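You operate a simulated robot arm through the tools that you are given. There is no shell and no other tool.

You are at the controls of a simulated robot arm. One attempt, no reset.

JOB
Put things in order on the top of the dye bench. At the end: the teal cup is on the small blue board; the yellow shaker stands on top of the brown orange-taped carton; the orange reel stands where the teal cup stood; the beige wedge stands where the orange reel stood; whatever was shut is shut again. Leave all else as you found it, and nothing knocked over.

The check looks at the end state, three seconds after you hand in, the way a careful person would. Anything else that was tipped, shoved, dropped, spilled or broken makes it a failure.

ROBOT AND FRAMES
A 7-joint arm with a two-finger gripper, fixed in place. Base frame: the origin is at the foot of the arm, x ahead of it, y to its left, z up; the work surface is at about z = 800. Lengths are in mm, angles in degrees, forces in N, time in s.
With the tool pointing down near the work surface it reaches from about 340 to 720 mm from the base axis. Its first joint turns from -66.0 to 66.0 degrees. Payload 2.45 kg.
The TCP is the grasp point between the finger pads, 26 mm short of the fingertips. In the tool frame z runs along the fingers and y along their closing line. Largest opening 96 mm; the body of the gripper starts 69 mm behind the TCP.
Orientation is that of the tool frame in the base frame, as a unit quaternion [x, y, z, w]. With the fingers straight down and closing along the base's y, the tool's x points along the base's -x, its y along +y and its z along -z.

CONTROLS
- The arm moves only by the tool nudge_tool. Its argument "increments" is a list of rows, each a list of 2 entries, a list of its own where there are three numbers: the shift along the tool's x, y, z in mm, then the turn, a rotation vector about the tool's x, y, z in degrees. In form: [[[x, y, z], [ax, ay, az]], ...]. A call has 1 to 20 rows; each row shifts and turns the commanded pose from where the row before left it, along the tool's axes as they then stand. "claw" is the gripper command, from -1 (fully open) to 1 (shut), values between in proportion, set as the call begins (left out, the last holds). A row lasts 0.2 s, in which the tool goes at most 50 mm and 8.6 degrees; a call with a longer step from one row to the next is refused whole, and so is a gripper value outside its range. A pose out of reach is approached as far as the arm can. The call stops where the force on the tool passes 40 N (or 10 N more than at its start, if that is more) or the arm is blocked; 0.2 s more then pass. Each finger halts on what it meets, pressing with about 26 N; the grip force reading is that of the motor and also rises with nothing between the fingers. The clock runs only during rows and for 0.2 s after the last one: add rows that do not move to give the fingers time. The reply holds the time, the measured pose of the TCP, the force on the tool along the base axes, the opening and the grip force, in the units named above and with some noise, with the torque about the TCP (base axes, N m) and any sound that the robot's microphone picked up.
- Cameras (640 x 400 px; columns grow to the right, rows downward): "scene" is fixed at [162.7, -399.6, 1405.7]; the picture's right is [0.76, -0.65, 0.00], its down [-0.47, -0.55, -0.69] and it looks along [0.45, 0.52, -0.73] (base axes); focal length 214 px, centre (320, 200). "wrist" rides on the gripper at [82, 3, -98] in the tool frame; the picture's right is [-0.04, 1.00, 0.00], its down [-0.73, -0.03, -0.68] and it looks along [-0.68, -0.03, 0.73] (tool axes); focal length 256 px, centre (320, 200). There is no depth. A picture from a camera that has moved, and an enlarged one, comes with that camera's place and axes in the base frame and with its lens.
- capture(camera): a new picture of that camera. It takes no simulated time.
- enlarge(camera, box): a new picture of the part [left, top, right, bottom] of that camera's present view, enlarged. It takes no simulated time.
- hand_in(): hands the job in; it is judged then, once.

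Nothing tells you positions but the pictures and the camera data. Unless the task says otherwise, let go and move clear before handing in.

The tools are called after "Request:" by a JSON object that holds its "method" and its "body". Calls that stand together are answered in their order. nudge_tool: Moves the arm, as the interface text tells. Its arguments: {"type":"object","properties":{"increments":{"type":"array","items":{"type":"array"}},"claw":{"type":"number"}},"required":["increments"]} The other tools are called the same way: capture (camera) takes a picture; enlarge (camera, box) takes an enlarged picture of a part of a camera's view; hand_in () hands the job in.

At the start:

```text
time_s: 0.0
position: [477.9, -12.9, 1199.4]
orientation: [0.0, 1.0, 0.0, 0.0]
contact_force: [0.0, -0.2, -0.1]
ft_torque: [0.0, -0.01, 0.01]
width: 95.8
grip_force: 0.1
```

scene: 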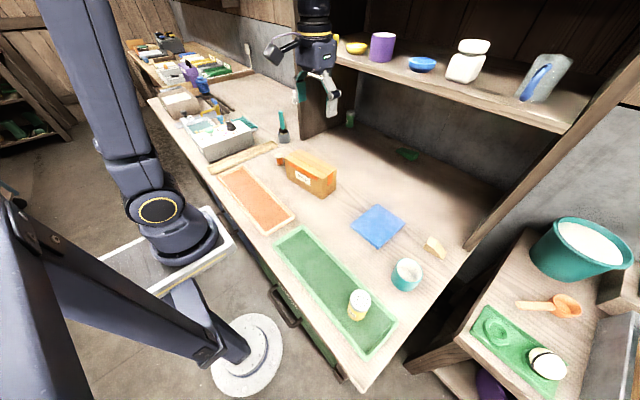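
wrist: 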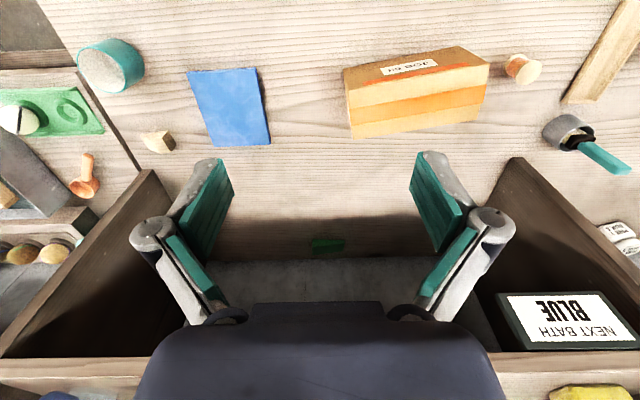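

I see the bench with a green tray or mat, a yellow-lidded shaker, a teal cup, a blue board, a beige wedge, an orange-taped carton and an orange reel behind the carton. I'll take closer looks before moving.

Request:
{"method": "enlarge", "body": {"camera": "scene", "box": [260, 130, 480, 270]}}

Request:
{"method": "enlarge", "body": {"camera": "scene", "box": [260, 220, 480, 390]}}

Request:
{"method": "enlarge", "body": {"camera": "wrist", "box": [60, 20, 300, 170]}}

Request:
{"method": "enlarge", "body": {"camera": "wrist", "box": [320, 20, 640, 220]}}

Request:
{"method": "enlarge", "body": {"camera": "scene", "box": [140, 60, 340, 190]}}

```text
2.86 times, centred on (370, 200) of scene
camera zoom: at [162.7, -399.6, 1405.7], right [0.76, -0.65, 0.0], down [-0.47, -0.55, -0.69], along [0.45, 0.52, -0.73], focal length 613 px, centre (177, 200)
```

zoom: 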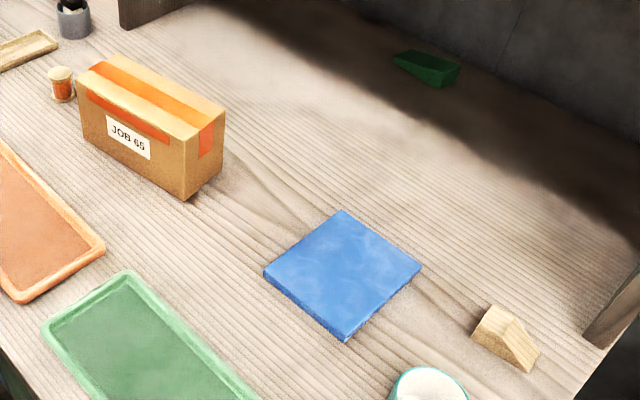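

```text
2.35 times, centred on (370, 305) of scene
camera zoom: at [162.7, -399.6, 1405.7], right [0.76, -0.65, 0.0], down [-0.47, -0.55, -0.69], along [0.45, 0.52, -0.73], focal length 505 px, centre (202, -47)
```

zoom: 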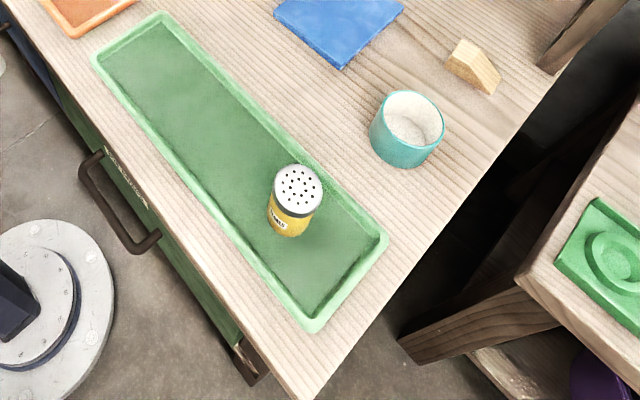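

```text
2.67 times, centred on (180, 95) of wrist
camera zoom: at [398.0, -9.0, 1295.8], right [0.04, 1.0, 0.0], down [0.73, -0.03, 0.68], along [0.68, -0.03, -0.73], focal length 683 px, centre (693, 480)
```

zoom: 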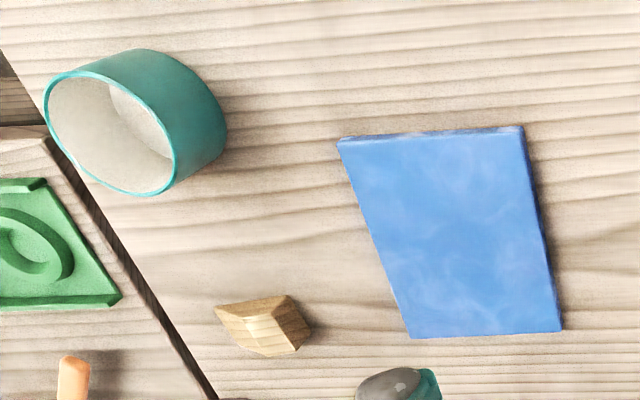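

```text
2.00 times, centred on (480, 120) of wrist
camera zoom: at [398.0, -9.0, 1295.8], right [0.04, 1.0, 0.0], down [0.73, -0.03, 0.68], along [0.68, -0.03, -0.73], focal length 512 px, centre (0, 360)
```

zoom: 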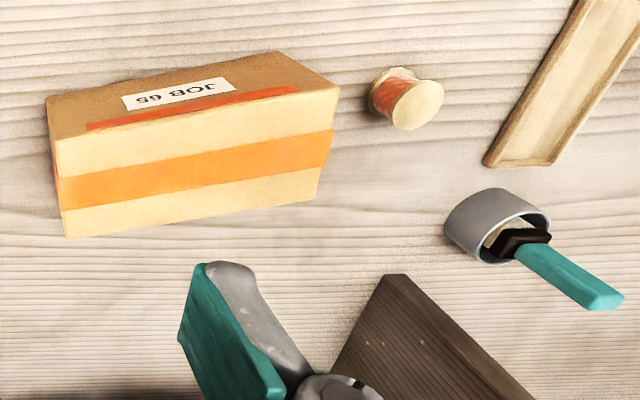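

```text
3.08 times, centred on (240, 125) of scene
camera zoom: at [162.7, -399.6, 1405.7], right [0.76, -0.65, 0.0], down [-0.47, -0.55, -0.69], along [0.45, 0.52, -0.73], focal length 660 px, centre (566, 431)
```

zoom: 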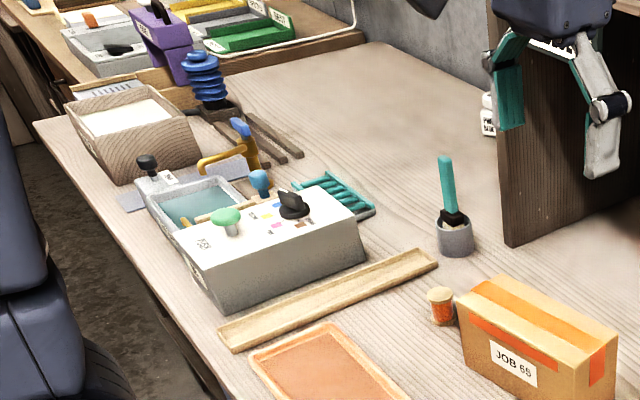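

The cup appears to be near (511, -361), the reel near (550, 334), the wedge near (665, -368), the board near (605, -196) and the shaker near (351, -330). I'll move the wrist camera over the right side to refine these positions.

Request:
{"method": "nudge_tool", "body": {"increments": [[[4, -30, 20], [0, 0, 0]], [[4, -30, 20], [0, 0, 0]], [[4, -30, 20], [0, 0, 0]], [[4, -30, 20], [0, 0, 0]], [[4, -30, 20], [0, 0, 0]], [[4, -30, 20], [0, 0, 0]], [[4, -30, 20], [0, 0, 0]], [[4, -30, 20], [0, 0, 0]], [[4, -30, 20], [0, 0, 0]], [[0, 0, 0], [0, 0, 0]]], "claw": -1}}

Request:
{"method": "capture", "body": {"camera": "wrist"}}

Request:
{"method": "capture", "body": {"camera": "scene"}}

```text
time_s: 2.2
position: [441.3, -283.2, 1019.8]
orientation: [-0.001, 1.0, 0.001, 0.0]
contact_force: [0.4, -0.2, -0.4]
ft_torque: [-0.03, 0.0, 0.01]
width: 95.9
grip_force: 0.0
```

```text
taken
camera wrist: at [361.7, -279.3, 1115.2], right [0.04, 1.0, 0.0], down [0.73, -0.03, 0.68], along [0.68, -0.03, -0.73], focal length 256 px, centre (320, 200)
```

wrist: 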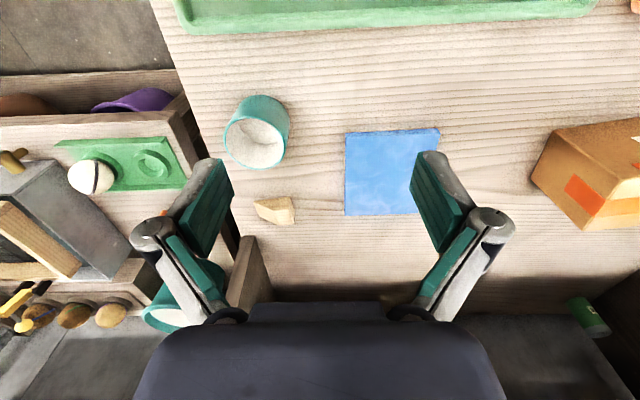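

```text
taken
```

scene: 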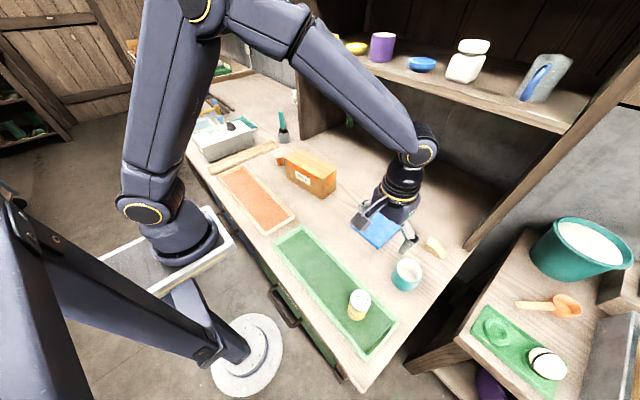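

Request:
{"method": "enlarge", "body": {"camera": "wrist", "box": [200, 70, 360, 170]}}

Request:
{"method": "enlarge", "body": {"camera": "wrist", "box": [240, 120, 460, 260]}}

Request:
{"method": "enlarge", "body": {"camera": "wrist", "box": [240, 180, 320, 230]}}

```text
4.00 times, centred on (280, 120) of wrist
camera zoom: at [361.7, -279.3, 1115.2], right [0.04, 1.0, 0.0], down [0.73, -0.03, 0.68], along [0.68, -0.03, -0.73], focal length 1024 px, centre (480, 520)
```

zoom: 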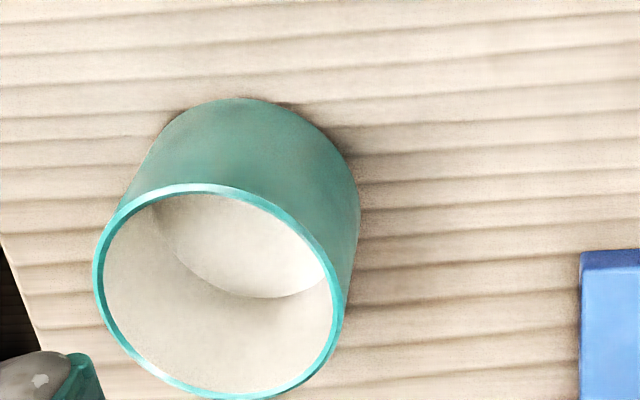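

```text
2.86 times, centred on (350, 190) of wrist
camera zoom: at [361.7, -279.3, 1115.2], right [0.04, 1.0, 0.0], down [0.73, -0.03, 0.68], along [0.68, -0.03, -0.73], focal length 731 px, centre (234, 229)
```

zoom: 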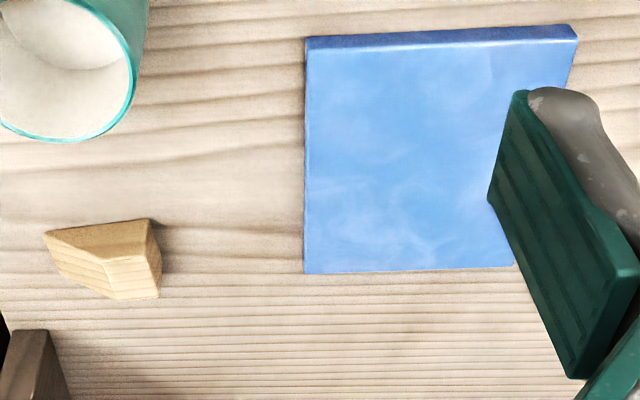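

```text
8.00 times, centred on (280, 205) of wrist
camera zoom: at [361.7, -279.3, 1115.2], right [0.04, 1.0, 0.0], down [0.73, -0.03, 0.68], along [0.68, -0.03, -0.73], focal length 2048 px, centre (640, 160)
```

zoom: 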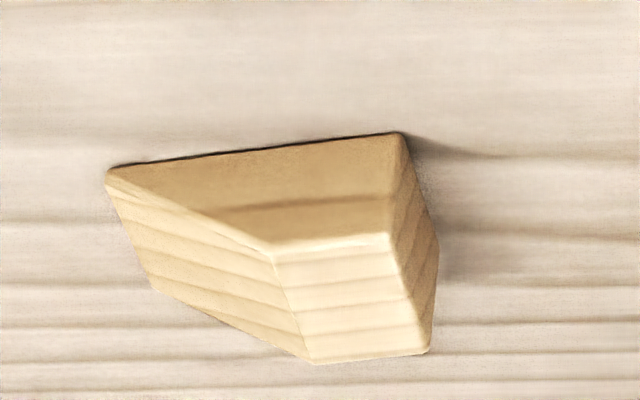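

The cup is empty and upright at about (509, -360), with its rim near z 860 and about 70 mm across. I'll hover just above it for a precise look before gripping.

Request:
{"method": "nudge_tool", "body": {"increments": [[[-13, -15.4, 18], [0, 0, 0]], [[-13, -15.4, 18], [0, 0, 0]], [[-13, -15.4, 18], [0, 0, 0]], [[-13, -15.4, 18], [0, 0, 0]], [[-13, -15.4, 18], [0, 0, 0]], [[0, 0, 0], [0, 0, 0]], [[0, 0, 0], [0, 0, 0]]]}}

Request:
{"method": "capture", "body": {"camera": "wrist"}}

Request:
{"method": "enlarge", "body": {"camera": "scene", "box": [340, 200, 480, 300]}}

```text
time_s: 3.8
position: [509.4, -360.1, 928.7]
orientation: [0.001, 1.0, 0.0, 0.0]
contact_force: [0.3, -0.9, 0.0]
ft_torque: [0.01, 0.01, -0.02]
width: 96.0
grip_force: 0.0
```

```text
taken
camera wrist: at [427.7, -356.4, 1025.5], right [0.04, 1.0, 0.0], down [0.73, -0.03, 0.68], along [0.68, -0.03, -0.73], focal length 256 px, centre (320, 200)
```

wrist: 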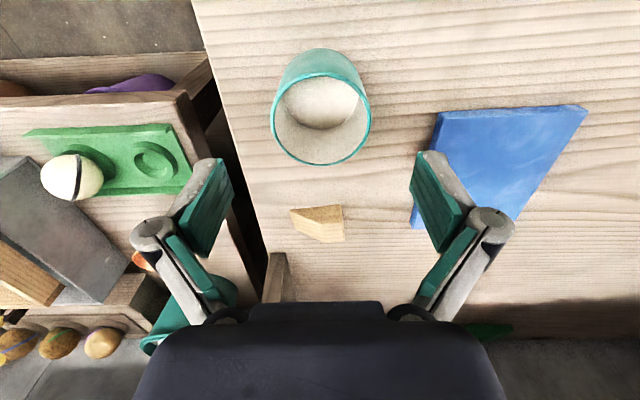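

```text
4.00 times, centred on (410, 250) of scene
camera zoom: at [162.7, -399.6, 1405.7], right [0.76, -0.65, 0.0], down [-0.47, -0.55, -0.69], along [0.45, 0.52, -0.73], focal length 858 px, centre (-40, 0)
```

zoom: 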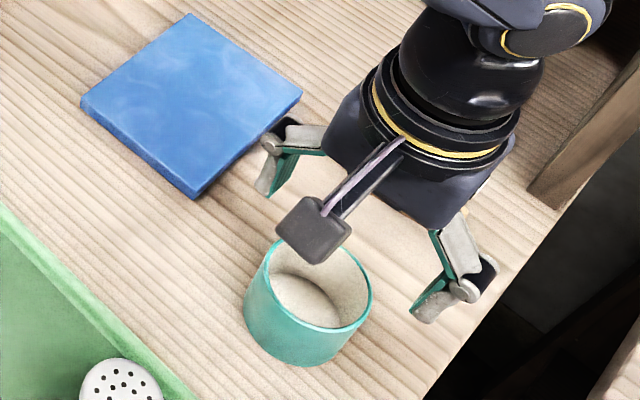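

The gripper is centred over the cup, with about 13 mm clear on each side. I'll go straight down and close.

Request:
{"method": "nudge_tool", "body": {"increments": [[[0, 0, 16], [0, 0, 0]], [[0, 0, 16], [0, 0, 0]], [[0, 0, 16], [0, 0, 0]], [[0, 0, 16], [0, 0, 0]], [[0, 0, 15], [0, 0, 0]], [[0, 0, 15], [0, 0, 0]], [[0, 0, 0], [0, 0, 0]]]}}

Request:
{"method": "capture", "body": {"camera": "wrist"}}

```text
time_s: 5.4
position: [509.5, -360.9, 835.5]
orientation: [0.001, 1.0, 0.0, -0.001]
contact_force: [0.0, -0.2, 0.4]
ft_torque: [0.03, -0.03, -0.01]
width: 96.1
grip_force: 0.1
```

```text
taken
camera wrist: at [427.5, -356.6, 931.6], right [0.04, 1.0, 0.0], down [0.73, -0.03, 0.68], along [0.68, -0.03, -0.73], focal length 256 px, centre (320, 200)
```

wrist: 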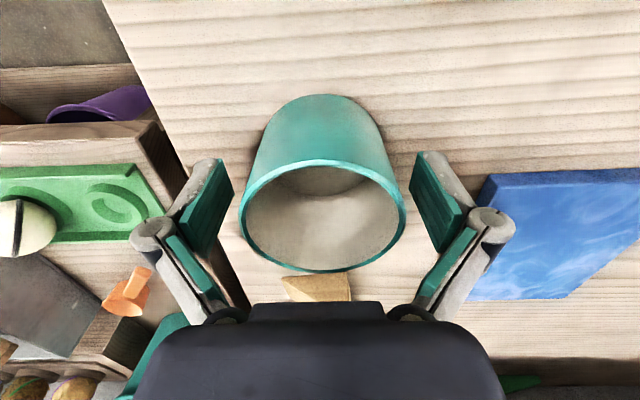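

The cup sits centred between the pads, so I'll close the gripper.

Request:
{"method": "nudge_tool", "body": {"increments": [[[0, 0, 0], [0, 0, 0]], [[0, 0, 0], [0, 0, 0]], [[0, 0, 0], [0, 0, 0]], [[0, 0, 0], [0, 0, 0]], [[0, 0, 0], [0, 0, 0]]], "claw": 1}}

Request:
{"method": "capture", "body": {"camera": "wrist"}}

```text
time_s: 6.6
position: [509.3, -360.3, 836.0]
orientation: [-0.001, 1.0, 0.0, 0.0]
contact_force: [0.0, 1.3, 1.0]
ft_torque: [0.02, 0.02, 0.02]
width: 69.4
grip_force: 26.2
```

```text
taken
camera wrist: at [427.5, -356.5, 931.7], right [0.04, 1.0, 0.0], down [0.73, -0.03, 0.68], along [0.68, -0.03, -0.73], focal length 256 px, centre (320, 200)
```

wrist: 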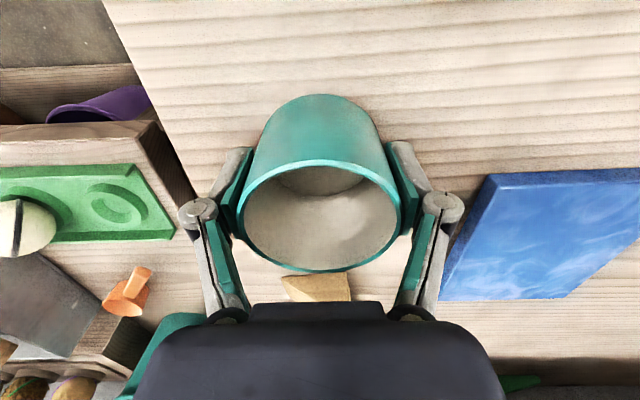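

The cup is held at about 69 mm, and its original centre was about (510, -359). I'll lift it a little to check the grip.

Request:
{"method": "nudge_tool", "body": {"increments": [[[0, 0, -5], [0, 0, 0]], [[0, 0, -10], [0, 0, 0]], [[0, 0, -15], [0, 0, 0]], [[0, 0, -20], [0, 0, 0]], [[0, 0, -20], [0, 0, 0]], [[0, 0, 0], [0, 0, 0]]]}}

Request:
{"method": "capture", "body": {"camera": "wrist"}}

```text
time_s: 8.0
position: [508.1, -360.4, 906.1]
orientation: [0.0, 1.0, 0.0, 0.0]
contact_force: [0.5, 0.1, -0.9]
ft_torque: [0.01, 0.01, 0.03]
width: 69.4
grip_force: 26.8
```

```text
taken
camera wrist: at [427.6, -356.1, 1002.5], right [0.04, 1.0, 0.0], down [0.73, -0.03, 0.68], along [0.68, -0.03, -0.73], focal length 256 px, centre (320, 200)
```

wrist: 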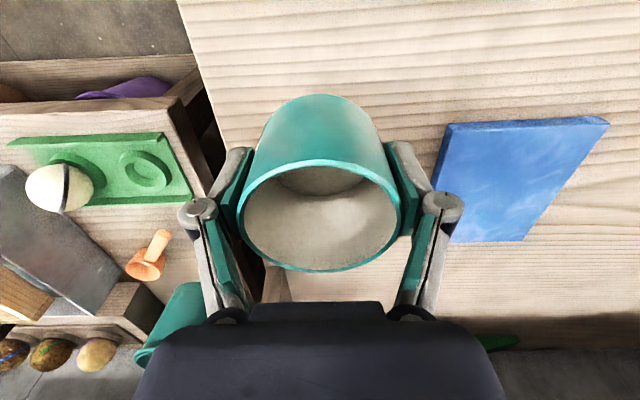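

The cup lifted cleanly. I'll carry it over the centre of the board at about (605, -191).

Request:
{"method": "nudge_tool", "body": {"increments": [[[-6, 10, 0], [0, 0, 0]], [[-12, 21, 0], [0, 0, 0]], [[-14, 25, 0], [0, 0, 0]], [[-14, 25, 0], [0, 0, 0]], [[-14, 25, 0], [0, 0, 0]], [[-14, 25, 0], [0, 0, 0]], [[-12, 21, 0], [0, 0, 0]], [[-8, 14, 0], [0, 0, 0]], [[-2, 4, 0], [0, 0, 0]], [[0, 0, 0], [0, 0, 0]]]}}

Request:
{"method": "capture", "body": {"camera": "wrist"}}

Request:
{"method": "enlarge", "body": {"camera": "scene", "box": [320, 160, 480, 260]}}

```text
time_s: 10.2
position: [604.3, -190.1, 905.6]
orientation: [0.001, 1.0, 0.0, 0.0]
contact_force: [-1.0, 0.2, -2.3]
ft_torque: [-0.02, 0.01, 0.05]
width: 69.6
grip_force: 25.9
```

```text
taken
camera wrist: at [523.6, -185.6, 1001.8], right [0.04, 1.0, 0.0], down [0.73, -0.03, 0.68], along [0.68, -0.03, -0.73], focal length 256 px, centre (320, 200)
```

wrist: 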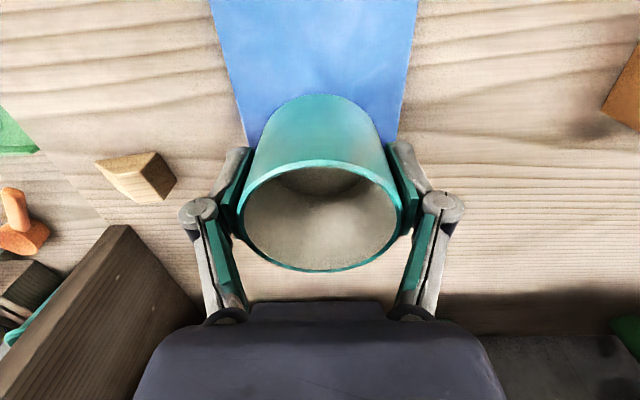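

```text
4.00 times, centred on (400, 210) of scene
camera zoom: at [162.7, -399.6, 1405.7], right [0.76, -0.65, 0.0], down [-0.47, -0.55, -0.69], along [0.45, 0.52, -0.73], focal length 858 px, centre (0, 160)
```

zoom: 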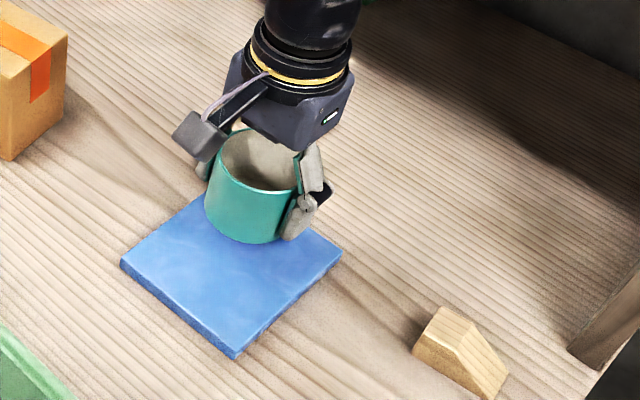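

The cup hangs over the board about 58 mm up. I'll descend most of the way, then feel for contact.

Request:
{"method": "nudge_tool", "body": {"increments": [[[0, 0, 12], [0, 0, 0]], [[0, 0, 15], [0, 0, 0]], [[0, 0, 12], [0, 0, 0]], [[0, 0, 6], [0, 0, 0]], [[0, 0, 3], [0, 0, 0]], [[0, 0, 2], [0, 0, 0]], [[0, 0, 0], [0, 0, 0]]]}}

Request:
{"method": "enlarge", "body": {"camera": "scene", "box": [330, 180, 430, 250]}}

```text
time_s: 11.8
position: [604.8, -189.9, 856.0]
orientation: [0.0, 1.0, 0.0, -0.001]
contact_force: [0.6, -0.3, -0.6]
ft_torque: [0.03, -0.01, 0.0]
width: 69.5
grip_force: 25.7
```

```text
5.71 times, centred on (380, 215) of scene
camera zoom: at [162.7, -399.6, 1405.7], right [0.76, -0.65, 0.0], down [-0.47, -0.55, -0.69], along [0.45, 0.52, -0.73], focal length 1226 px, centre (-23, 114)
```

zoom: 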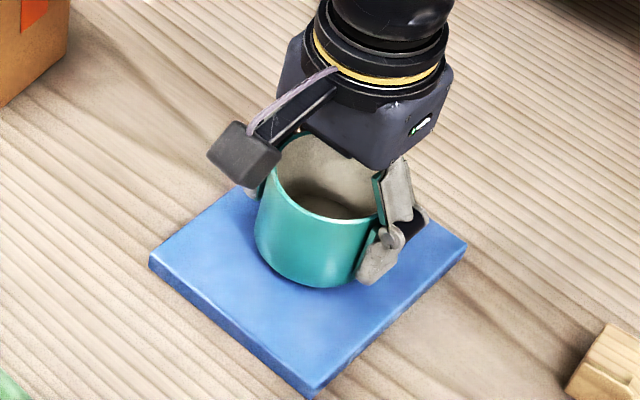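

No contact yet. I'll creep down in small steps.

Request:
{"method": "nudge_tool", "body": {"increments": [[[0, 0, 1.5], [0, 0, 0]], [[0, 0, 1.5], [0, 0, 0]], [[0, 0, 1], [0, 0, 0]], [[0, 0, 0], [0, 0, 0]]]}}

```text
time_s: 12.8
position: [604.0, -190.9, 850.9]
orientation: [0.0, 1.0, 0.0, 0.0]
contact_force: [0.0, 1.4, -1.3]
ft_torque: [-0.01, 0.03, -0.01]
width: 69.4
grip_force: 25.4
```

Request:
{"method": "nudge_tool", "body": {"increments": [[[0, 0, 1], [0, 0, 0]], [[0, 0, 1], [0, 0, 0]], [[0, 0, 0], [0, 0, 0]]]}}

```text
time_s: 13.6
position: [603.4, -188.6, 849.4]
orientation: [0.0, 1.0, 0.0, 0.0]
contact_force: [-4.2, 1.0, 10.7]
ft_torque: [0.08, 0.17, -0.01]
width: 69.6
grip_force: 26.1
```

It touched the board with about 10 N. I'll ease off slightly and open.

Request:
{"method": "nudge_tool", "body": {"increments": [[[0, 0, -0.7], [0, 0, 0]], [[0, 0, 0], [0, 0, 0]]]}}

Request:
{"method": "nudge_tool", "body": {"increments": [[[0, 0, 0], [0, 0, 0]], [[0, 0, 0], [0, 0, 0]], [[0, 0, 0], [0, 0, 0]], [[0, 0, 0], [0, 0, 0]]], "claw": -1}}

Request:
{"method": "capture", "body": {"camera": "wrist"}}

```text
time_s: 14.2
position: [604.5, -189.8, 850.1]
orientation: [0.001, 1.0, 0.0, 0.001]
contact_force: [-1.3, -0.2, 9.1]
ft_torque: [0.05, 0.07, 0.04]
width: 69.4
grip_force: 26.0
```

```text
time_s: 15.2
position: [605.6, -190.0, 850.6]
orientation: [0.001, 1.0, 0.0, 0.001]
contact_force: [0.0, -0.3, -0.9]
ft_torque: [0.0, -0.03, -0.03]
width: 95.9
grip_force: 0.1
```

```text
taken
camera wrist: at [523.1, -185.6, 946.4], right [0.04, 1.0, 0.0], down [0.73, -0.03, 0.68], along [0.68, -0.03, -0.73], focal length 256 px, centre (320, 200)
```

wrist: 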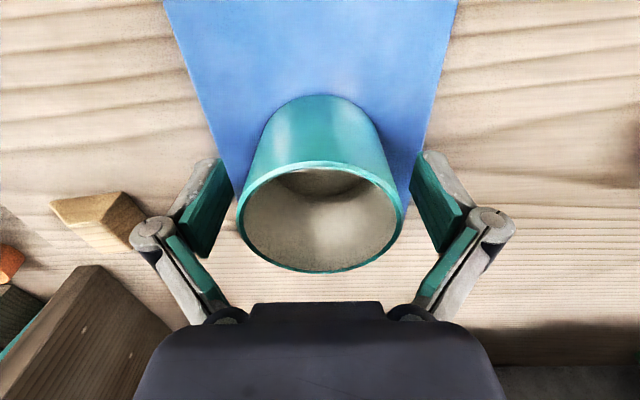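

The cup is standing on the board. I'll rise straight up and go across, above the carton, to the reel.

Request:
{"method": "nudge_tool", "body": {"increments": [[[0, 0, -15], [0, 0, 0]], [[0, 0, -25], [0, 0, 0]], [[0, 0, -30], [0, 0, 0]], [[0, 0, -40], [0, 0, 0]], [[0, 0, -40], [0, 0, 0]], [[7, 40, 0], [0, 0, 0]], [[7, 40, 0], [0, 0, 0]], [[7, 40, 0], [0, 0, 0]], [[7, 40, 0], [0, 0, 0]], [[7, 40, 0], [0, 0, 0]], [[7, 40, 0], [0, 0, 0]], [[7, 40, 0], [0, 0, 0]], [[7, 40, 0], [0, 0, 0]], [[7, 40, 0], [0, 0, 0]], [[7, 40, 0], [0, 0, 0]], [[7, 40, 0], [0, 0, 0]], [[7, 40, 0], [0, 0, 0]], [[7, 40, 0], [0, 0, 0]], [[0, 0, 0], [0, 0, 0]]]}}

Request:
{"method": "capture", "body": {"camera": "wrist"}}

Request:
{"method": "enlarge", "body": {"camera": "scene", "box": [260, 160, 480, 300]}}

```text
time_s: 19.2
position: [513.7, 330.7, 1000.6]
orientation: [0.0, 1.0, 0.0, 0.0]
contact_force: [-0.2, 1.1, 0.1]
ft_torque: [0.02, -0.01, 0.0]
width: 96.1
grip_force: 0.0
```

```text
taken
camera wrist: at [432.6, 334.8, 1096.6], right [0.04, 1.0, 0.0], down [0.73, -0.03, 0.68], along [0.68, -0.03, -0.73], focal length 256 px, centre (320, 200)
```

wrist: 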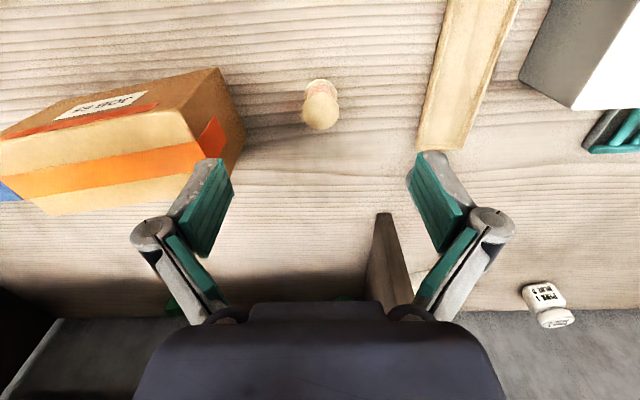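

```text
2.86 times, centred on (370, 230) of scene
camera zoom: at [162.7, -399.5, 1405.7], right [0.76, -0.65, 0.0], down [-0.47, -0.55, -0.69], along [0.45, 0.52, -0.73], focal length 613 px, centre (177, 114)
```

zoom: 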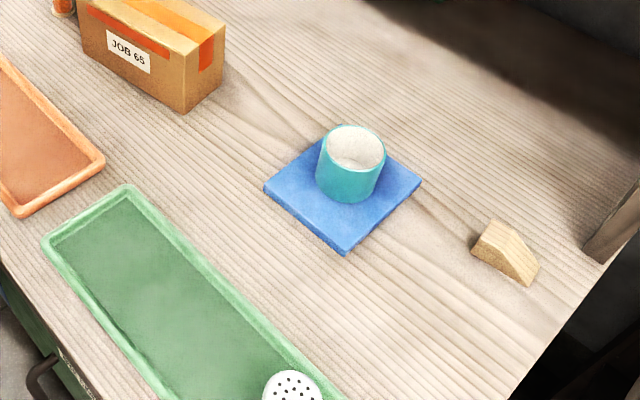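

Cup looks good on the board. Now I'll look closely at the reel.

Request:
{"method": "enlarge", "body": {"camera": "wrist", "box": [280, 65, 360, 145]}}

Request:
{"method": "enlarge", "body": {"camera": "scene", "box": [260, 140, 340, 190]}}

```text
5.00 times, centred on (320, 105) of wrist
camera zoom: at [432.6, 334.8, 1096.6], right [0.04, 1.0, 0.0], down [0.73, -0.03, 0.68], along [0.68, -0.03, -0.73], focal length 1280 px, centre (320, 675)
```

zoom: 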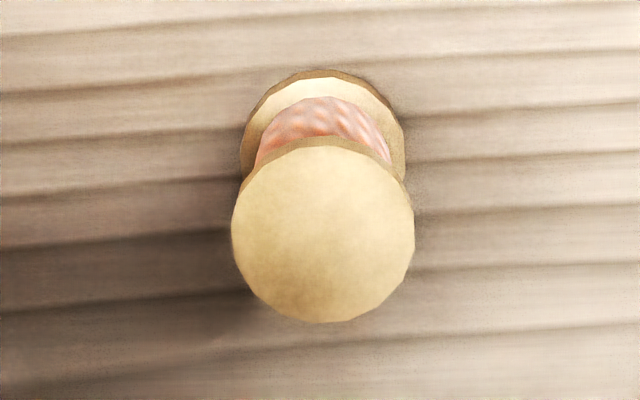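

```text
8.00 times, centred on (300, 165) of scene
camera zoom: at [162.7, -399.5, 1405.7], right [0.76, -0.65, 0.0], down [-0.47, -0.55, -0.69], along [0.45, 0.52, -0.73], focal length 1716 px, centre (480, 480)
```

zoom: 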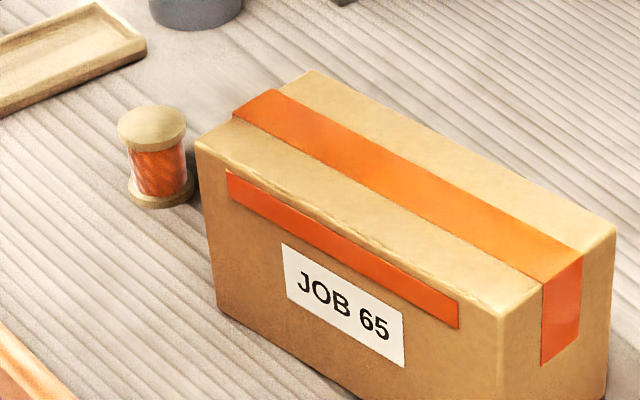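

The reel stands at about (546, 330.5), roughly 42 mm high and 37 mm across. I'll go over it and descend with the fingers to its left and right, clear of the carton.

Request:
{"method": "nudge_tool", "body": {"increments": [[[-16, 0, 0], [0, 0, 0]], [[-16, 0, 10], [0, 0, 0]], [[0, 0, 25], [0, 0, 0]], [[0, 0, 25], [0, 0, 0]], [[0, 0, 20], [0, 0, 0]], [[0, 0, 10], [0, 0, 0]], [[0, 0, 0], [0, 0, 0]]]}}

Request:
{"method": "capture", "body": {"camera": "wrist"}}

Request:
{"method": "enlarge", "body": {"camera": "scene", "box": [240, 100, 360, 180]}}

```text
time_s: 20.8
position: [545.0, 330.3, 910.8]
orientation: [-0.001, 1.0, 0.0, 0.0]
contact_force: [0.5, 0.3, -0.1]
ft_torque: [-0.01, 0.0, -0.02]
width: 96.3
grip_force: 0.1
```

```text
taken
camera wrist: at [463.4, 334.0, 1006.3], right [0.04, 1.0, 0.0], down [0.73, -0.03, 0.68], along [0.68, -0.03, -0.73], focal length 256 px, centre (320, 200)
```

wrist: 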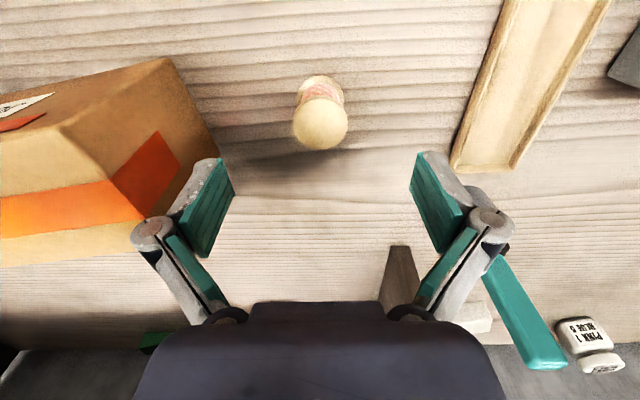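

```text
5.00 times, centred on (300, 140) of scene
camera zoom: at [162.7, -399.6, 1405.7], right [0.76, -0.65, 0.0], down [-0.47, -0.55, -0.69], along [0.45, 0.52, -0.73], focal length 1072 px, centre (420, 500)
```

zoom: 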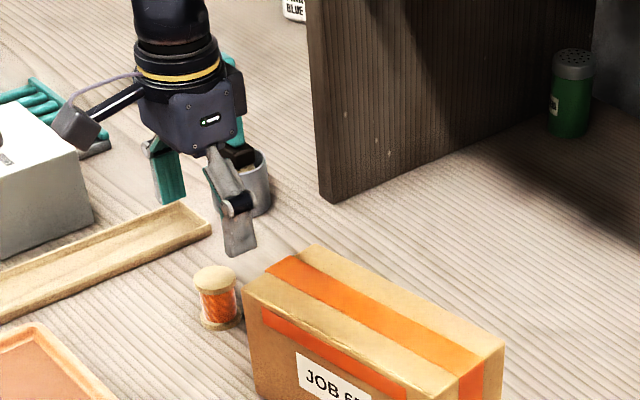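

The alignment is good and the brush jar and carton are both well clear. I'll descend to grip height.

Request:
{"method": "nudge_tool", "body": {"increments": [[[0, 0, 15], [0, 0, 0]], [[0, 0, 20], [0, 0, 0]], [[0, 0, 20], [0, 0, 0]], [[0, 0, 15], [0, 0, 0]], [[0, 0, 8], [0, 0, 0]], [[0, 0, 0], [0, 0, 0]]]}}

Request:
{"method": "capture", "body": {"camera": "wrist"}}

```text
time_s: 22.2
position: [545.4, 329.6, 832.0]
orientation: [-0.002, 1.0, -0.001, 0.0]
contact_force: [-0.3, 0.0, -0.5]
ft_torque: [0.03, 0.0, 0.0]
width: 96.0
grip_force: 0.0
```

```text
taken
camera wrist: at [464.0, 334.1, 928.3], right [0.04, 1.0, 0.0], down [0.73, -0.03, 0.68], along [0.68, -0.03, -0.73], focal length 256 px, centre (320, 200)
```

wrist: 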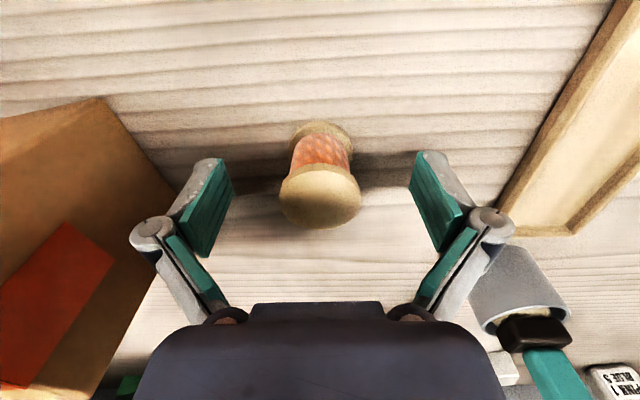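

The reel is between the pads, so I'll close.

Request:
{"method": "nudge_tool", "body": {"increments": [[[0, 0, 0], [0, 0, 0]], [[0, 0, 0], [0, 0, 0]], [[0, 0, 0], [0, 0, 0]], [[0, 0, 0], [0, 0, 0]], [[0, 0, 0], [0, 0, 0]], [[0, 0, 0], [0, 0, 0]], [[0, 0, 0], [0, 0, 0]]], "claw": 1}}

Request:
{"method": "nudge_tool", "body": {"increments": [[[0, 0, -5], [0, 0, 0]], [[0, 0, -10], [0, 0, 0]], [[0, 0, -20], [0, 0, 0]], [[0, 0, -25], [0, 0, 0]], [[0, 0, 0], [0, 0, 0]]]}}

Request:
{"method": "capture", "body": {"camera": "wrist"}}

```text
time_s: 23.8
position: [545.2, 330.8, 832.1]
orientation: [0.0, 1.0, 0.0, 0.0]
contact_force: [-0.4, -0.1, 0.7]
ft_torque: [-0.02, -0.02, 0.0]
width: 34.9
grip_force: 26.0
```

```text
time_s: 25.0
position: [545.4, 329.6, 894.2]
orientation: [0.0, 1.0, 0.0, -0.001]
contact_force: [-0.2, 1.3, -0.2]
ft_torque: [-0.01, -0.01, -0.01]
width: 34.6
grip_force: 25.8
```

```text
taken
camera wrist: at [463.2, 333.6, 989.0], right [0.04, 1.0, 0.0], down [0.73, -0.03, 0.68], along [0.68, -0.03, -0.73], focal length 256 px, centre (320, 200)
```

wrist: 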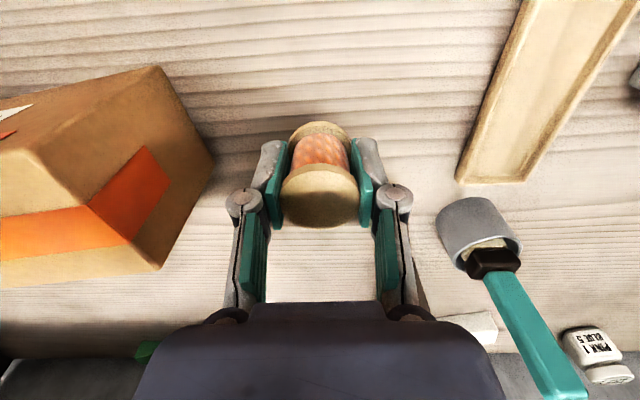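

The reel is lifted upright. I'll rise above the carton and carry it across to the cup's old spot.

Request:
{"method": "nudge_tool", "body": {"increments": [[[0, 0, -30], [0, 0, 0]], [[0, 0, -40], [0, 0, 0]], [[0, 0, -36], [0, 0, 0]], [[0.5, -10, 0], [0, 0, 0]], [[1, -20, 0], [0, 0, 0]], [[2, -40, 0], [0, 0, 0]], [[2, -40, 0], [0, 0, 0]], [[2, -40, 0], [0, 0, 0]], [[2, -40, 0], [0, 0, 0]], [[2, -40, 0], [0, 0, 0]], [[2, -40, 0], [0, 0, 0]], [[2, -40, 0], [0, 0, 0]], [[2, -40, 0], [0, 0, 0]], [[2, -40, 0], [0, 0, 0]], [[2, -40, 0], [0, 0, 0]], [[2, -40, 0], [0, 0, 0]], [[2, -40, 0], [0, 0, 0]], [[2, -40, 0], [0, 0, 0]], [[2, -40, 0], [0, 0, 0]]]}}

Request:
{"method": "nudge_tool", "body": {"increments": [[[3, -40, 0], [0, 0, 0]], [[2, -30, 0], [0, 0, 0]], [[0.5, -20, 0], [0, 0, 0]], [[0, -10, 0], [0, 0, 0]], [[0, 0, 0], [0, 0, 0]], [[0, 0, 0], [0, 0, 0]]]}}

Request:
{"method": "capture", "body": {"camera": "wrist"}}

```text
time_s: 29.0
position: [516.1, -262.1, 996.3]
orientation: [-0.001, 1.0, 0.0, 0.0]
contact_force: [-0.2, -0.2, 0.4]
ft_torque: [0.01, 0.03, -0.01]
width: 34.6
grip_force: 26.0
```

```text
time_s: 30.4
position: [511.1, -362.3, 999.0]
orientation: [-0.001, 1.0, 0.0, 0.0]
contact_force: [-0.3, 0.1, -0.5]
ft_torque: [-0.02, -0.01, 0.01]
width: 34.8
grip_force: 26.1
```

```text
taken
camera wrist: at [429.7, -356.2, 1094.4], right [0.04, 1.0, 0.0], down [0.73, -0.03, 0.68], along [0.68, -0.03, -0.73], focal length 256 px, centre (320, 200)
```

wrist: 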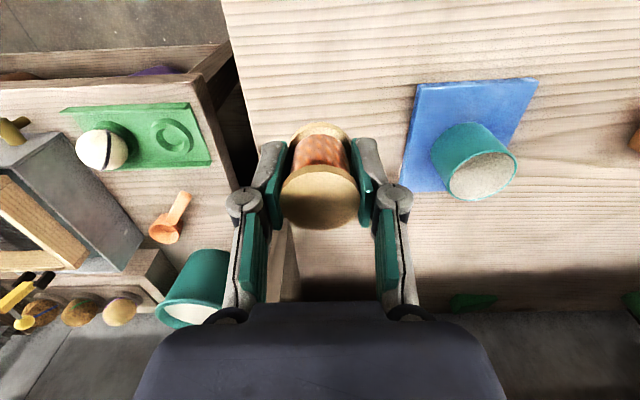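

The spot at (510, -360) is clear underneath. I'll lower the reel most of the way.

Request:
{"method": "nudge_tool", "body": {"increments": [[[0, 0, 20], [0, 0, 0]], [[0, 0, 30], [0, 0, 0]], [[0, 0, 30], [0, 0, 0]], [[0, 0, 30], [0, 0, 0]], [[0, 0, 25], [0, 0, 0]], [[0, 0, 15], [0, 0, 0]], [[0, 0, 8], [0, 0, 0]], [[0, 0, 4], [0, 0, 0]], [[0, 0, 0], [0, 0, 0]], [[0, 0, 0], [0, 0, 0]]]}}

Request:
{"method": "capture", "body": {"camera": "wrist"}}

```text
time_s: 32.6
position: [511.0, -359.2, 838.0]
orientation: [0.0, 1.0, -0.001, 0.0]
contact_force: [0.4, 0.6, 0.1]
ft_torque: [-0.02, -0.01, 0.03]
width: 34.8
grip_force: 25.6
```

```text
taken
camera wrist: at [429.5, -356.1, 932.5], right [0.04, 1.0, 0.0], down [0.73, -0.03, 0.68], along [0.68, -0.03, -0.73], focal length 256 px, centre (320, 200)
```

wrist: 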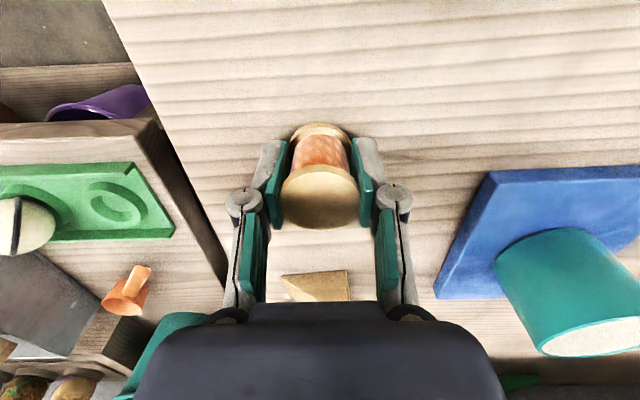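

Request:
{"method": "nudge_tool", "body": {"increments": [[[0, 0, 1.5], [0, 0, 0]], [[0, 0, 1.5], [0, 0, 0]], [[0, 0, 1], [0, 0, 0]], [[0, 0, 0], [0, 0, 0]]]}}

Request:
{"method": "nudge_tool", "body": {"increments": [[[0, 0, 0.8], [0, 0, 0]], [[0, 0, 0], [0, 0, 0]]]}}

```text
time_s: 33.6
position: [510.8, -360.2, 831.0]
orientation: [0.0, 1.0, 0.0, -0.001]
contact_force: [0.1, 0.5, 0.8]
ft_torque: [0.02, 0.05, -0.01]
width: 35.0
grip_force: 26.5
```

```text
time_s: 34.2
position: [510.6, -359.5, 831.8]
orientation: [0.0, 1.0, 0.0, 0.0]
contact_force: [-2.0, 1.4, 5.8]
ft_torque: [0.04, 0.03, -0.04]
width: 34.9
grip_force: 25.5
```

The reel is touching the bench, so I'll release it.

Request:
{"method": "nudge_tool", "body": {"increments": [[[0, 0, 0], [0, 0, 0]], [[0, 0, 0], [0, 0, 0]], [[0, 0, 0], [0, 0, 0]], [[0, 0, 0], [0, 0, 0]], [[0, 0, 0], [0, 0, 0]]], "claw": -1}}

Request:
{"method": "nudge_tool", "body": {"increments": [[[0, 0, -10], [0, 0, 0]], [[0, 0, -20], [0, 0, 0]], [[0, 0, -30], [0, 0, 0]], [[0, 0, -35], [0, 0, 0]], [[0, 0, -35], [0, 0, 0]], [[0, 0, -35], [0, 0, 0]], [[0, 0, 0], [0, 0, 0]], [[0, 0, 0], [0, 0, 0]]]}}

Request:
{"method": "capture", "body": {"camera": "wrist"}}

Request:
{"method": "enlarge", "body": {"camera": "scene", "box": [320, 180, 480, 300]}}

```text
time_s: 35.4
position: [510.7, -361.5, 831.2]
orientation: [-0.001, 1.0, -0.001, 0.0]
contact_force: [-0.1, 0.4, 0.6]
ft_torque: [0.0, -0.02, -0.01]
width: 95.9
grip_force: 0.1
```

```text
time_s: 37.2
position: [510.0, -360.1, 995.4]
orientation: [0.0, 1.0, 0.0, 0.0]
contact_force: [0.0, -0.1, -0.1]
ft_torque: [0.0, 0.0, -0.02]
width: 95.9
grip_force: 0.1
```

```text
taken
camera wrist: at [429.0, -355.8, 1092.9], right [0.04, 1.0, 0.0], down [0.73, -0.03, 0.68], along [0.68, -0.03, -0.73], focal length 256 px, centre (320, 200)
```

wrist: 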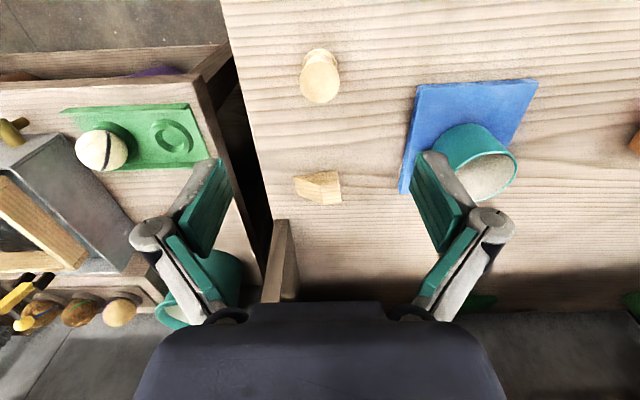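

```text
3.33 times, centred on (400, 240) of scene
camera zoom: at [162.7, -399.6, 1405.7], right [0.76, -0.65, 0.0], down [-0.47, -0.55, -0.69], along [0.45, 0.52, -0.73], focal length 715 px, centre (53, 67)
```

zoom: 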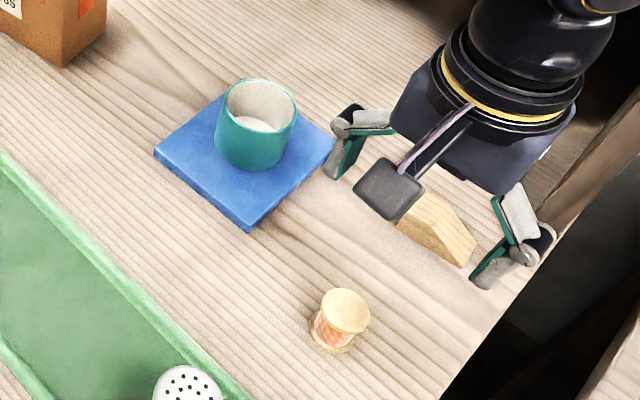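

The reel is standing in the cup's old place. Next is the wedge, which needs precise geometry because it's near the edge of reach.

Request:
{"method": "enlarge", "body": {"camera": "wrist", "box": [278, 160, 358, 210]}}

Request:
{"method": "enlarge", "body": {"camera": "wrist", "box": [260, 150, 400, 250]}}

```text
8.00 times, centred on (318, 185) of wrist
camera zoom: at [429.0, -355.8, 1092.9], right [0.04, 1.0, 0.0], down [0.73, -0.03, 0.68], along [0.68, -0.03, -0.73], focal length 2048 px, centre (336, 320)
```

zoom: 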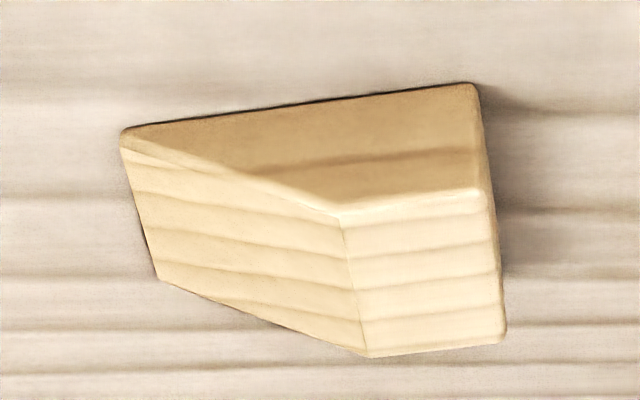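

```text
4.00 times, centred on (330, 200) of wrist
camera zoom: at [429.0, -355.8, 1092.9], right [0.04, 1.0, 0.0], down [0.73, -0.03, 0.68], along [0.68, -0.03, -0.73], focal length 1024 px, centre (280, 200)
```

zoom: 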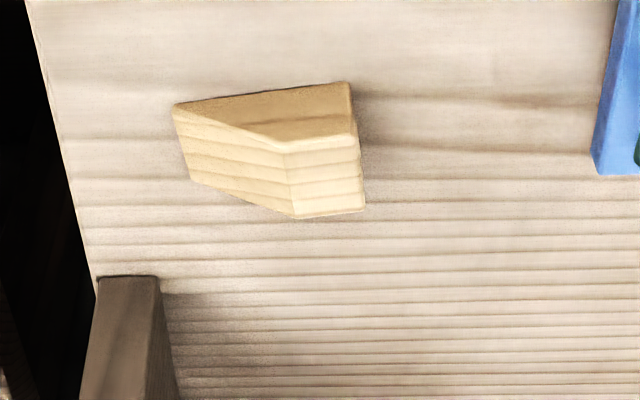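

The wedge spans about x 646–688 and y -404 to -337. It's about 30 mm tall, with the tall end toward +y and a yaw of about 7°. I'll grip its two flat sides with the tool leaned 35° to extend reach, starting with the yaw while up high.

Request:
{"method": "nudge_tool", "body": {"increments": [[[-5, 5, -3], [0, 0, 0]], [[0, 0, 0], [0, 0, -8]], [[0, 0, 0], [0, 0, -8]], [[0, 0, 0], [0, 0, -8]], [[0, 0, 0], [0, 0, -8]], [[0, 0, 0], [0, 0, -8]], [[0, 0, 0], [0, 0, -8]], [[0, 0, 0], [0, 0, -8]], [[0, 0, 0], [0, 0, -8]], [[0, 0, 0], [0, 0, -8]], [[0, 0, 0], [0, 0, -8]], [[0, 0, 0], [0, 0, -8]], [[0, 0, 0], [0, 0, -8]], [[0, 0, 0], [0, 0, -1]], [[0, 0, 0], [0, 0, 0]], [[0, 0, 0], [0, 0, 0]]]}}

Request:
{"method": "capture", "body": {"camera": "scene"}}

Request:
{"method": "capture", "body": {"camera": "wrist"}}

```text
time_s: 40.6
position: [515.6, -355.5, 998.7]
orientation: [0.75, -0.662, 0.0, 0.0]
contact_force: [0.3, -0.5, -0.7]
ft_torque: [0.0, -0.01, -0.03]
width: 96.1
grip_force: 0.1
```

```text
taken
```

scene: 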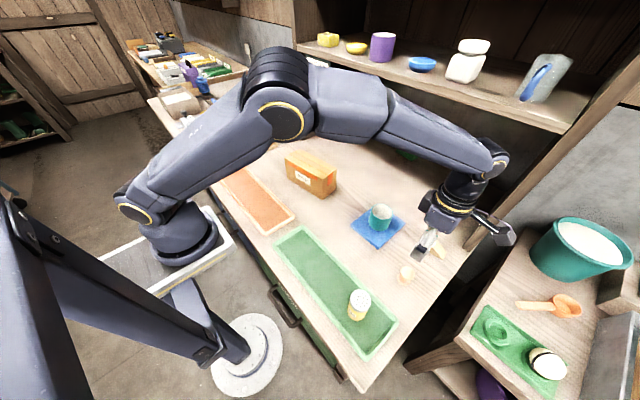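

```text
taken
camera wrist: at [522.8, -435.7, 1095.6], right [-1.0, -0.08, 0.0], down [-0.06, 0.73, 0.68], along [-0.06, 0.68, -0.73], focal length 256 px, centre (320, 200)
```

wrist: 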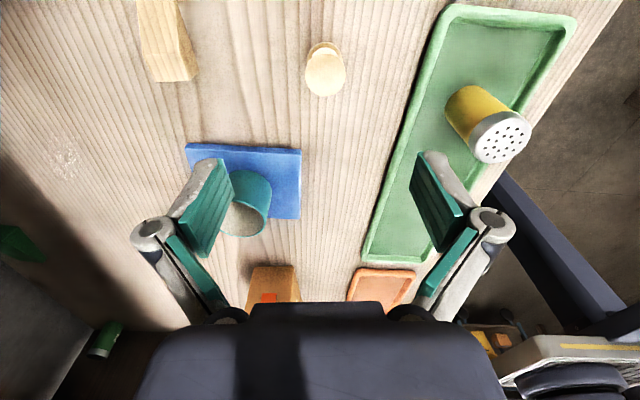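

Yaw matches the wedge sides. I'll move above and short of the wedge, then lean the tool 35°.

Request:
{"method": "nudge_tool", "body": {"increments": [[[-12.6, -20.1, -4], [0, 0, 0]], [[-12.6, -20.1, -4], [0, 0, 0]], [[-12.6, -20.1, -4], [0, 0, 0]], [[-12.6, -20.1, -4], [0, 0, 0]], [[-12.6, -20.1, -4], [0, 0, 0]], [[0, 0, 0], [0, 7, 0]], [[0, 0, 0], [0, 7, 0]], [[0, 0, 0], [0, 7, 0]], [[0, 0, 0], [0, 7, 0]], [[0, 0, 0], [0, 7, 0]], [[0, 0, 0], [0, 0, 0]], [[0, 0, 0], [0, 0, 0]]]}}

Request:
{"method": "capture", "body": {"camera": "scene"}}

Request:
{"method": "capture", "body": {"camera": "wrist"}}

```text
time_s: 43.2
position: [607.3, -280.2, 1019.0]
orientation: [0.714, -0.632, 0.225, 0.199]
contact_force: [-0.4, 0.1, 0.3]
ft_torque: [-0.02, 0.02, 0.01]
width: 95.9
grip_force: 0.0
```

```text
taken
```

scene: 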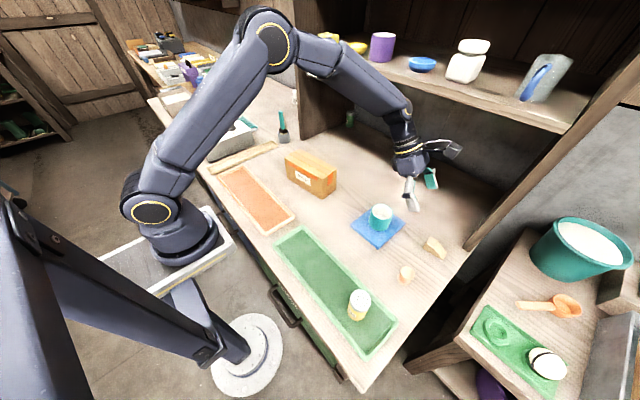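

```text
taken
camera wrist: at [606.1, -289.9, 1145.0], right [-1.0, -0.09, -0.02], down [-0.09, 0.99, 0.13], along [0.01, 0.14, -0.99], focal length 256 px, centre (320, 200)
```

wrist: 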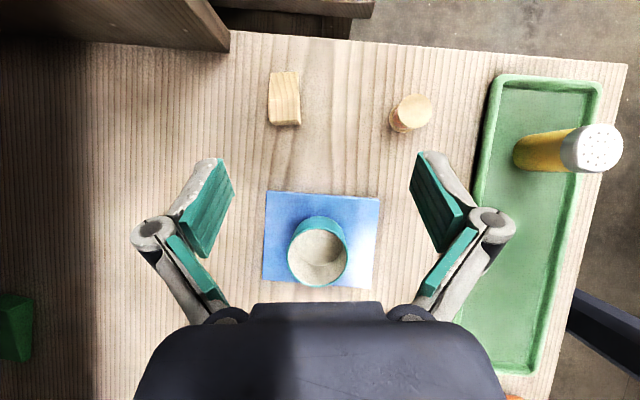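

The lean worked and the wrist camera now looks straight down. I'll use this view to refine the wedge position.

Request:
{"method": "enlarge", "body": {"camera": "wrist", "box": [244, 60, 324, 140]}}

Request:
{"method": "enlarge", "body": {"camera": "wrist", "box": [370, 70, 450, 150]}}

```text
5.00 times, centred on (284, 100) of wrist
camera zoom: at [606.1, -289.9, 1145.0], right [-1.0, -0.09, -0.02], down [-0.09, 0.99, 0.13], along [0.01, 0.14, -0.99], focal length 1280 px, centre (500, 700)
```

zoom: 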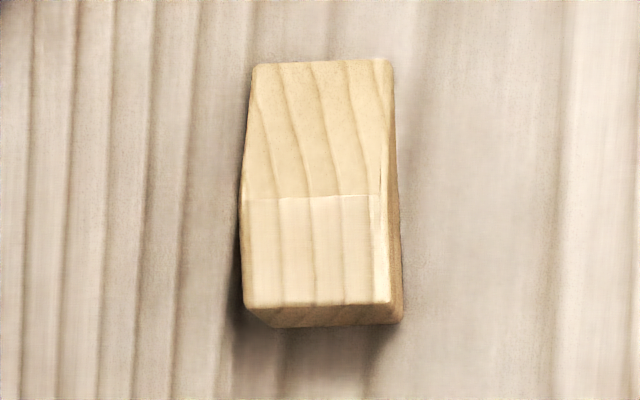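

```text
5.00 times, centred on (410, 110) of wrist
camera zoom: at [606.1, -289.9, 1145.0], right [-1.0, -0.09, -0.02], down [-0.09, 0.99, 0.13], along [0.01, 0.14, -0.99], focal length 1280 px, centre (-130, 650)
```

zoom: 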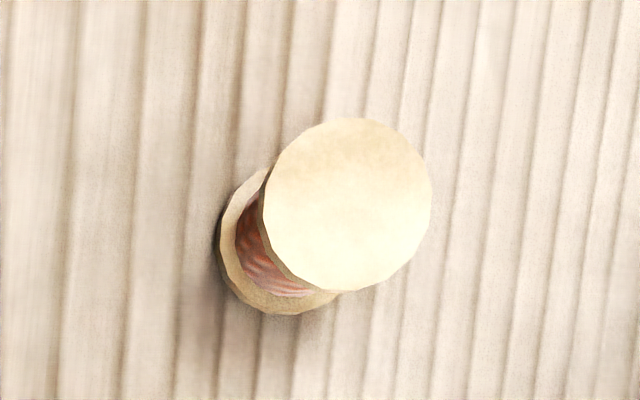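

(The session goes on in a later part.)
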